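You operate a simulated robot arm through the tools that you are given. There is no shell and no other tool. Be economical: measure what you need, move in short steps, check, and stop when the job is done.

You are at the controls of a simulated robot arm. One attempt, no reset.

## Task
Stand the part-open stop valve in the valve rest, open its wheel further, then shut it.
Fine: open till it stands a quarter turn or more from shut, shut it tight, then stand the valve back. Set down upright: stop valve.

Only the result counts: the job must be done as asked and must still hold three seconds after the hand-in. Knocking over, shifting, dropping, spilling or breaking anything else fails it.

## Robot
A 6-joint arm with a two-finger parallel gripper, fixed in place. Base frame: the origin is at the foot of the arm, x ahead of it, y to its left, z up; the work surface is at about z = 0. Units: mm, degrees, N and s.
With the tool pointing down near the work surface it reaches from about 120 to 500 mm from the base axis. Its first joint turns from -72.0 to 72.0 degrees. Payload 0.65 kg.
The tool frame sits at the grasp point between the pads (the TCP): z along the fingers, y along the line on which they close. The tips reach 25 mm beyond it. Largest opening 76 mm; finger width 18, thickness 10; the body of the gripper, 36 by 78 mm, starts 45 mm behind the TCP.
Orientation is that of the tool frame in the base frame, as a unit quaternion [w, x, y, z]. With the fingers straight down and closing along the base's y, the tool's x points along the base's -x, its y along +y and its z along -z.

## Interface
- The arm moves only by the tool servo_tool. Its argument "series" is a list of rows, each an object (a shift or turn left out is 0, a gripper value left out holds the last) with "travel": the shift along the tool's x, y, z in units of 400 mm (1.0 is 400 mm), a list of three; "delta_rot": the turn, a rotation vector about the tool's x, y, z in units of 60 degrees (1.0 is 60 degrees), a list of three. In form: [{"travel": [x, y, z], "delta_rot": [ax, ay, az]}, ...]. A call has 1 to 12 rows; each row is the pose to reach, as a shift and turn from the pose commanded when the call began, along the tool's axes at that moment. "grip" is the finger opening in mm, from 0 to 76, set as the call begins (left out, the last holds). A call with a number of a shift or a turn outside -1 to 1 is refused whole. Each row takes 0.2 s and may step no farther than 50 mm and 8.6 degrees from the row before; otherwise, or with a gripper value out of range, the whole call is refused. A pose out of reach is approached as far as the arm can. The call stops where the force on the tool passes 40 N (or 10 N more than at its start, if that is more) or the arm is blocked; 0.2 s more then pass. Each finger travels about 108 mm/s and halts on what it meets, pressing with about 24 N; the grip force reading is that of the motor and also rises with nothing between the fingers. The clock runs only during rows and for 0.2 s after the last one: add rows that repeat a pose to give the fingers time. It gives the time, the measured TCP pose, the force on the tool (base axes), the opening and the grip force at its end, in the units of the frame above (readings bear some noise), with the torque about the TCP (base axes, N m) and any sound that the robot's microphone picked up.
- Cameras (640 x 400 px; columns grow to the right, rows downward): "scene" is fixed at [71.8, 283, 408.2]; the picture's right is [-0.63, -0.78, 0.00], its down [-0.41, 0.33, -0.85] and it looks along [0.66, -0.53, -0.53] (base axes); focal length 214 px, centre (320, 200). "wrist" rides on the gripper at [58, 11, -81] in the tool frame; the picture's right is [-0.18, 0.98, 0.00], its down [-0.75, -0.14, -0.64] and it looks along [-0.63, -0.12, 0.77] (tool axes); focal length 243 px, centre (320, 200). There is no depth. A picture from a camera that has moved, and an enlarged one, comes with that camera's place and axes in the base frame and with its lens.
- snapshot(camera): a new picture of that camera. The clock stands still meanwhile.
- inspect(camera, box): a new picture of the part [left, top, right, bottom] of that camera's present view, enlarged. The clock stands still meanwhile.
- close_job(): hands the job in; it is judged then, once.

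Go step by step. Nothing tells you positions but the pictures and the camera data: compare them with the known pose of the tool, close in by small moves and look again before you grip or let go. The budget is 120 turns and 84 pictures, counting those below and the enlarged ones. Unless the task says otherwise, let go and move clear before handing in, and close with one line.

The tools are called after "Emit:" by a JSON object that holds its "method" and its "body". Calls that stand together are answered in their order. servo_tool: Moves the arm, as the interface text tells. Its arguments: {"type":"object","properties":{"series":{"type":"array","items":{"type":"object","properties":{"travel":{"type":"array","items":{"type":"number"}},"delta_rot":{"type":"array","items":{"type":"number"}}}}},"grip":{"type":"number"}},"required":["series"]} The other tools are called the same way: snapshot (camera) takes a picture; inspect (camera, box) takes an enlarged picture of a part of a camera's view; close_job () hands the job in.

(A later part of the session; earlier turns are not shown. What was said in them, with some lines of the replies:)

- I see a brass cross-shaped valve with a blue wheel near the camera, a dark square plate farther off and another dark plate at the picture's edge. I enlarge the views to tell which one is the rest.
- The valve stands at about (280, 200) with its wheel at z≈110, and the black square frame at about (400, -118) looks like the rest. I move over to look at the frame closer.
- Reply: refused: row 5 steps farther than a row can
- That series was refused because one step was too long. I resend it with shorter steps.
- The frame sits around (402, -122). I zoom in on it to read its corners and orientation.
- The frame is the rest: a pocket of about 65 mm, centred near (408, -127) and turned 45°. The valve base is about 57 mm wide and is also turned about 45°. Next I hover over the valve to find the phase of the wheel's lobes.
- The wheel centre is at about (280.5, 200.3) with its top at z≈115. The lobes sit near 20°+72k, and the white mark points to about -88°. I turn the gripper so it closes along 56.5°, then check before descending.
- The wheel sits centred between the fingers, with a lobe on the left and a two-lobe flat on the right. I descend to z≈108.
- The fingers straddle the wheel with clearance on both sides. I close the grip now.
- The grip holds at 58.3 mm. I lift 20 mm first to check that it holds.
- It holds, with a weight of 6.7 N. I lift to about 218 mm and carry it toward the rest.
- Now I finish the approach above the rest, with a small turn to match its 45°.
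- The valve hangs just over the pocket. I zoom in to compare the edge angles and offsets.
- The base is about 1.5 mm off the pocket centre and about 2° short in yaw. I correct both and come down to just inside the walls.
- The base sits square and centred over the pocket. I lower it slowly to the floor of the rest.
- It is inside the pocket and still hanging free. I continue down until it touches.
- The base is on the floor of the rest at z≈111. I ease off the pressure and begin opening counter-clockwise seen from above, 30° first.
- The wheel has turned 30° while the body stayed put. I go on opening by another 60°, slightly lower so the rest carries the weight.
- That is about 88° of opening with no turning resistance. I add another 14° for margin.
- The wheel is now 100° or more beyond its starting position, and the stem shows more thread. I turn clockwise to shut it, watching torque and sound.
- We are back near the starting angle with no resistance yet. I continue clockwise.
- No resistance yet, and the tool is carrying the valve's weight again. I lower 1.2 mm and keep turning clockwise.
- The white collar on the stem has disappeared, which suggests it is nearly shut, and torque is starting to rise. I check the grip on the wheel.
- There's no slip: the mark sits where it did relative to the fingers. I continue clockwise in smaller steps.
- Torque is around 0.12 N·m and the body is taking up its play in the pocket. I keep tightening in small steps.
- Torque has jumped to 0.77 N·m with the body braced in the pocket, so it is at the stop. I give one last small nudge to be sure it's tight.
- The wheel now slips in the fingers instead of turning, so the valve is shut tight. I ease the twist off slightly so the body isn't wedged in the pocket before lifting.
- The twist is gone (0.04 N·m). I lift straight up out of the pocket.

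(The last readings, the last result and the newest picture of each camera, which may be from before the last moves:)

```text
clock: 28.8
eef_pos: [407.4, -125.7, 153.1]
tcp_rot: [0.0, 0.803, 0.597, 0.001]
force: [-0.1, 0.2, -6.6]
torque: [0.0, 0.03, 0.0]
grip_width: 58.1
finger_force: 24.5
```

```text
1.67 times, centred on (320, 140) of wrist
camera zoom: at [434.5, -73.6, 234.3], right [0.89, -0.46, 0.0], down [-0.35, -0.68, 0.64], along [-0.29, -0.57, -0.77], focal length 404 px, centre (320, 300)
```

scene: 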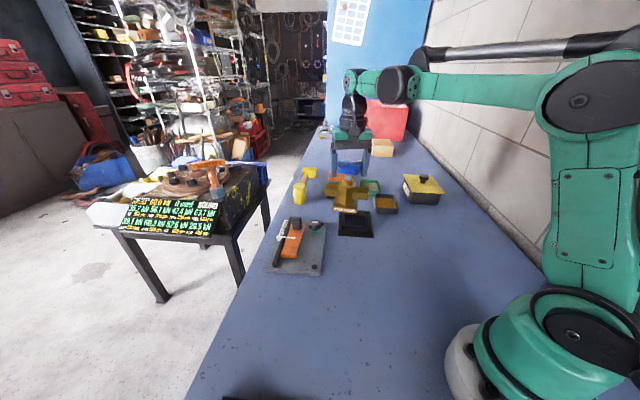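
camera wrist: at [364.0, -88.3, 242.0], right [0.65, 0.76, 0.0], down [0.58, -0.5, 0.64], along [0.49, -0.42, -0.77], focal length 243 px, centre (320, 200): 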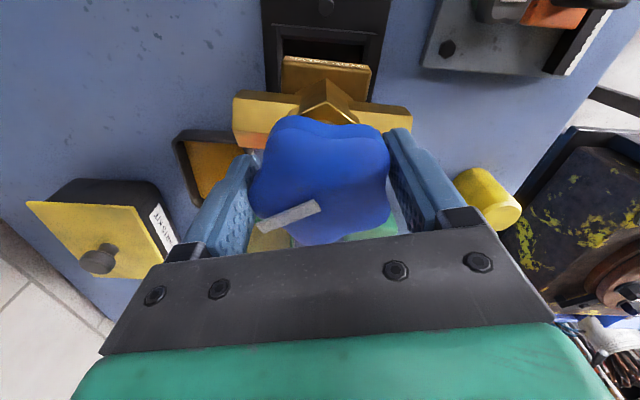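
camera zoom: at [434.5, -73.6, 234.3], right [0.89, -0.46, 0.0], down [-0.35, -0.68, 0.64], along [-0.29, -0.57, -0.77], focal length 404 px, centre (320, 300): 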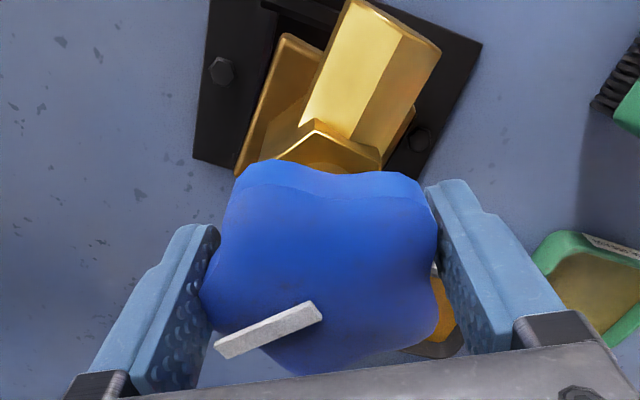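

The grip re-seated at 58.1 mm and the valve hangs upright. I raise it and carry it back toward its original spot.

Emit:
{"method": "servo_tool", "body": {"series": [{"travel": [0, 0, -0.07]}, {"travel": [0, 0, -0.155]}, {"travel": [0.035, -0.027, -0.155]}, {"travel": [0.104, -0.081, -0.155]}, {"travel": [0.173, -0.136, -0.155]}, {"travel": [0.242, -0.19, -0.155]}, {"travel": [0.311, -0.244, -0.155]}, {"travel": [0.38, -0.299, -0.155]}, {"travel": [0.415, -0.326, -0.155]}]}}

Emit:
{"method": "snapshot", "body": {"camera": "scene"}}

```text
clock: 30.8
eef_pos: [329.3, 69.7, 217.1]
tcp_rot: [-0.001, 0.803, 0.596, 0.001]
force: [-0.2, 0.3, -6.1]
torque: [0.0, -0.02, -0.01]
grip_width: 58.3
finger_force: 24.6
```

```text
40 pictures are left
```

scene: 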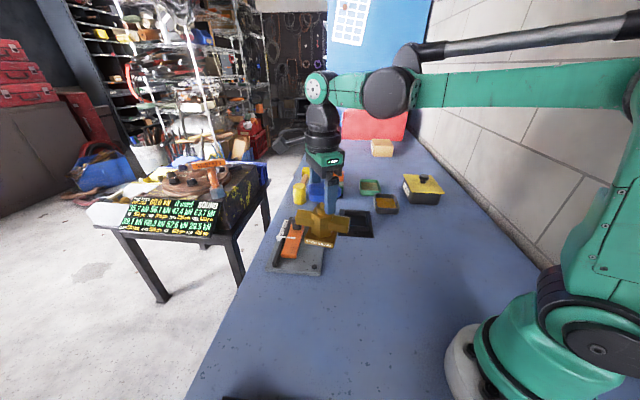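

Emit:
{"method": "servo_tool", "body": {"series": [{"travel": [0.035, -0.027, 0]}, {"travel": [0.104, -0.081, 0]}, {"travel": [0.173, -0.136, 0]}, {"travel": [0.242, -0.19, 0], "delta_rot": [0, 0, -0.03]}, {"travel": [0.276, -0.217, 0], "delta_rot": [0, 0, -0.058]}, {"travel": [0.276, -0.217, 0.07], "delta_rot": [0, 0, -0.058]}, {"travel": [0.276, -0.217, 0.14], "delta_rot": [0, 0, -0.058]}, {"travel": [0.276, -0.217, 0.2], "delta_rot": [0, 0, -0.058]}, {"travel": [0.276, -0.217, 0.2], "delta_rot": [0, 0, -0.058]}]}}

Emit:
{"method": "snapshot", "body": {"camera": "scene"}}

Emit:
{"method": "inspect", "body": {"camera": "scene", "box": [235, 255, 325, 350]}}

```text
clock: 32.8
eef_pos: [280.3, 201.0, 135.7]
tcp_rot: [0.0, 0.784, 0.62, 0.001]
force: [-0.2, 0.1, -6.6]
torque: [0.01, 0.02, 0.0]
grip_width: 58.5
finger_force: 24.6
```

```text
39 pictures are left
```

scene: 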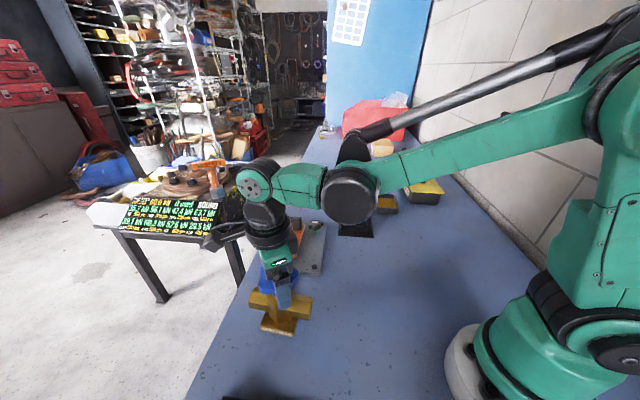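

```text
4.21 times, centred on (280, 302) of scene
camera zoom: at [71.8, 283.0, 408.2], right [-0.63, -0.78, 0.0], down [-0.41, 0.33, -0.85], along [0.66, -0.53, -0.53], focal length 903 px, centre (488, -232)
```

zoom: 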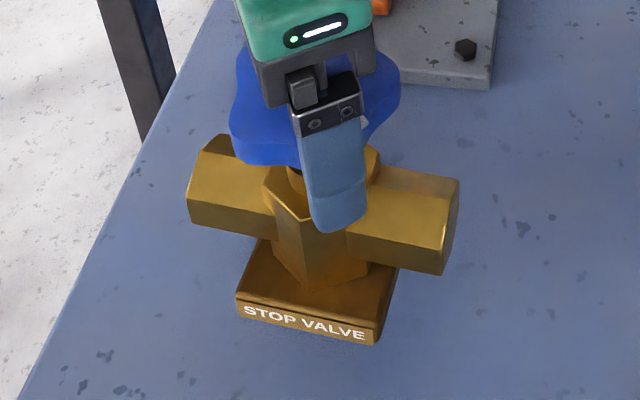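

The valve is over its old spot, upright with matching yaw. I lower it to the bench.

Emit:
{"method": "servo_tool", "body": {"series": [{"travel": [0, 0, 0.03]}, {"travel": [0, 0, 0.05]}, {"travel": [0, 0, 0.062]}, {"travel": [0, 0, 0.067]}]}}

Emit:
{"method": "servo_tool", "body": {"series": [{"travel": [0, 0, 0.0025]}, {"travel": [0, 0, 0.005]}]}}

```text
clock: 33.8
eef_pos: [280.6, 201.2, 109.8]
tcp_rot: [0.0, 0.784, 0.621, 0.002]
force: [0.6, -0.1, -6.2]
torque: [-0.01, 0.01, 0.0]
grip_width: 58.5
finger_force: 24.4
```

```text
clock: 34.4
eef_pos: [278.9, 200.2, 107.5]
tcp_rot: [0.0, 0.784, 0.621, 0.001]
force: [0.2, -1.1, -5.6]
torque: [0.0, 0.02, -0.01]
grip_width: 58.3
finger_force: 24.1
```

Emit:
{"method": "servo_tool", "body": {"series": [{"travel": [0, 0, 0.002]}, {"travel": [0, 0, 0.004]}]}}

Emit:
{"method": "inspect", "body": {"camera": "scene", "box": [235, 255, 325, 350]}}

```text
clock: 35.0
eef_pos: [279.6, 200.9, 105.9]
tcp_rot: [-0.001, 0.784, 0.621, 0.002]
force: [0.1, 7.4, 13.0]
torque: [-0.07, 0.0, -0.02]
grip_width: 58.4
finger_force: 23.7
```

```text
4.21 times, centred on (280, 302) of scene
camera zoom: at [71.7, 282.9, 408.3], right [-0.63, -0.78, 0.0], down [-0.41, 0.33, -0.85], along [0.66, -0.53, -0.53], focal length 903 px, centre (488, -232)
```

zoom: 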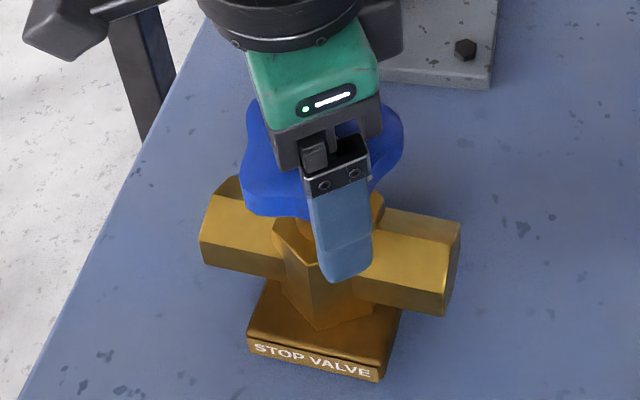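

It has touched down within a few millimetres of where it stood. I relieve the pressure and open the gripper.

Emit:
{"method": "servo_tool", "body": {"series": [{"travel": [0, 0, -0.002]}, {"travel": [0, 0, -0.002]}]}}

Emit:
{"method": "servo_tool", "body": {"series": [{}, {}, {}], "grip": 76}}

Emit:
{"method": "inspect", "body": {"camera": "wrist", "box": [180, 20, 460, 260]}}

```text
clock: 35.6
eef_pos: [279.1, 201.6, 106.9]
tcp_rot: [0.001, 0.784, 0.62, 0.001]
force: [0.9, -0.1, -6.6]
torque: [0.01, 0.02, 0.04]
grip_width: 58.2
finger_force: 24.2
```

```text
clock: 36.4
eef_pos: [280.0, 200.9, 106.5]
tcp_rot: [0.0, 0.784, 0.621, 0.002]
force: [0.3, -0.6, 0.8]
torque: [-0.02, 0.0, -0.02]
grip_width: 76.1
finger_force: 0.0
```

```text
1.67 times, centred on (320, 140) of wrist
camera zoom: at [303.0, 255.2, 187.4], right [0.91, -0.41, 0.0], down [-0.31, -0.7, 0.64], along [-0.26, -0.59, -0.77], focal length 404 px, centre (320, 300)
```

zoom: 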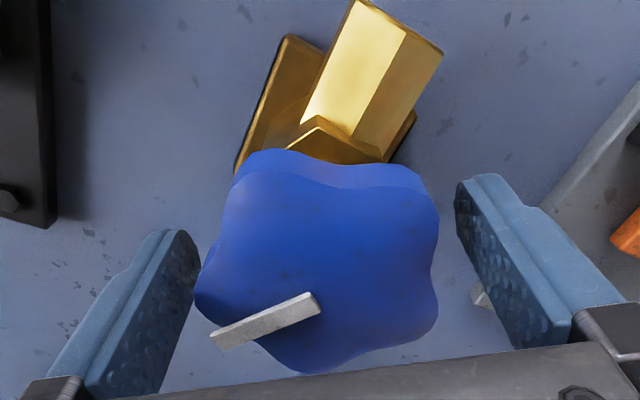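

The grip is open and clear, though tighter on the left, so I centre a little and rise straight up.

Emit:
{"method": "servo_tool", "body": {"series": [{"travel": [0, -0.005, 0]}, {"travel": [0, -0.005, -0.05]}, {"travel": [0, -0.005, -0.12]}, {"travel": [0, -0.005, -0.2]}, {"travel": [0, -0.005, -0.3]}, {"travel": [0.1, -0.105, -0.3]}]}}

Emit:
{"method": "snapshot", "body": {"camera": "scene"}}

Emit:
{"method": "inspect", "body": {"camera": "scene", "box": [235, 255, 325, 350]}}

```text
refused: row 6 steps farther than a row can; nothing moved
```

```text
35 pictures are left
```

scene: 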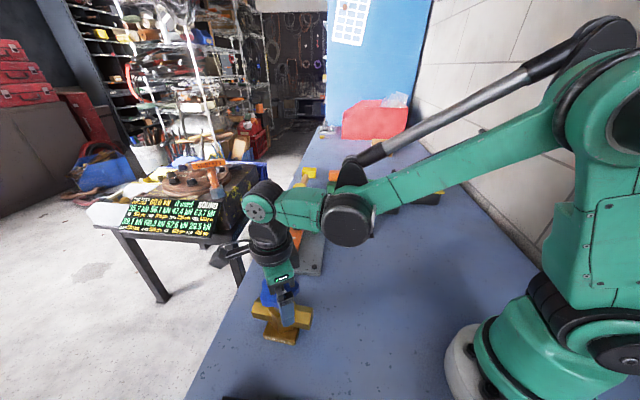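

```text
4.21 times, centred on (280, 302) of scene
camera zoom: at [71.8, 283.0, 408.2], right [-0.63, -0.78, 0.0], down [-0.41, 0.33, -0.85], along [0.66, -0.53, -0.53], focal length 903 px, centre (488, -232)
```

zoom: 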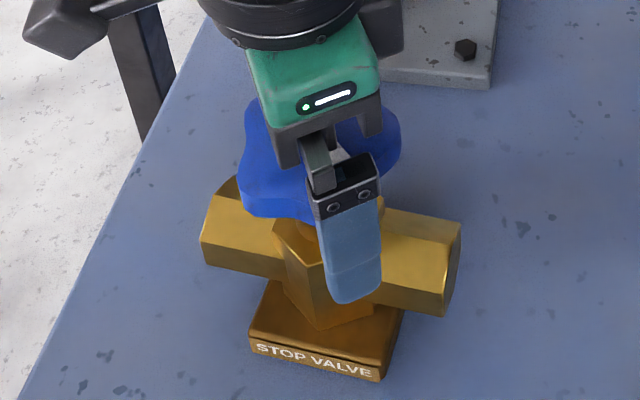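

The series was refused because the last step was too long. I resend it with the retreat only.

Emit:
{"method": "servo_tool", "body": {"series": [{"travel": [0, -0.005, 0]}, {"travel": [0, -0.005, -0.05]}, {"travel": [0, -0.005, -0.12]}, {"travel": [0, -0.005, -0.2]}, {"travel": [0, -0.005, -0.3]}, {"travel": [-0.08, -0.005, -0.3]}, {"travel": [-0.18, -0.005, -0.3]}, {"travel": [-0.28, -0.005, -0.3]}]}}

Emit:
{"method": "snapshot", "body": {"camera": "scene"}}

Emit:
{"method": "inspect", "body": {"camera": "scene", "box": [235, 255, 325, 350]}}

```text
clock: 38.2
eef_pos: [250.6, 91.4, 226.8]
tcp_rot: [0.0, 0.785, 0.62, 0.001]
force: [-0.5, 0.6, 0.4]
torque: [-0.01, 0.0, 0.0]
grip_width: 76.2
finger_force: 0.0
```

```text
33 pictures are left
```

scene: 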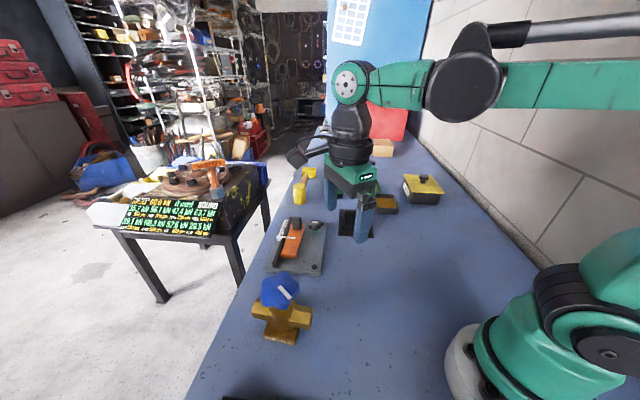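

```text
4.21 times, centred on (280, 302) of scene
camera zoom: at [71.8, 283.0, 408.2], right [-0.63, -0.78, 0.0], down [-0.41, 0.33, -0.85], along [0.66, -0.53, -0.53], focal length 903 px, centre (488, -232)
```

zoom: 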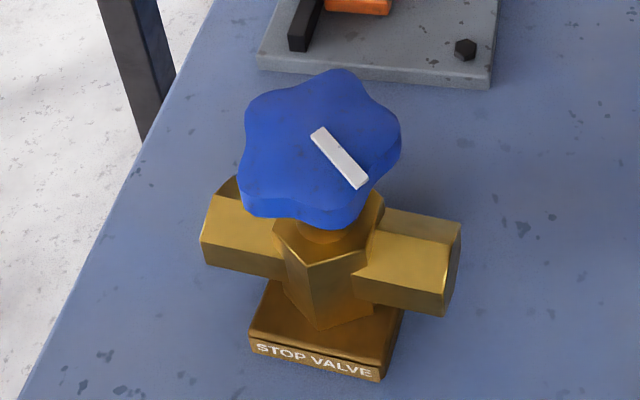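

The valve stands upright about 6 mm from where it started. It is shut, the hand is clear, and nothing else in view has moved. I hand in.

Emit:
{"method": "close_job", "body": {}}

```text
The job is handed in.
```

I stood the stop valve in the rest and opened its wheel about 100° past its part-open start. I then shut it until the wheel slipped in the fingers, and stood it back upright about 6 mm from its original spot.
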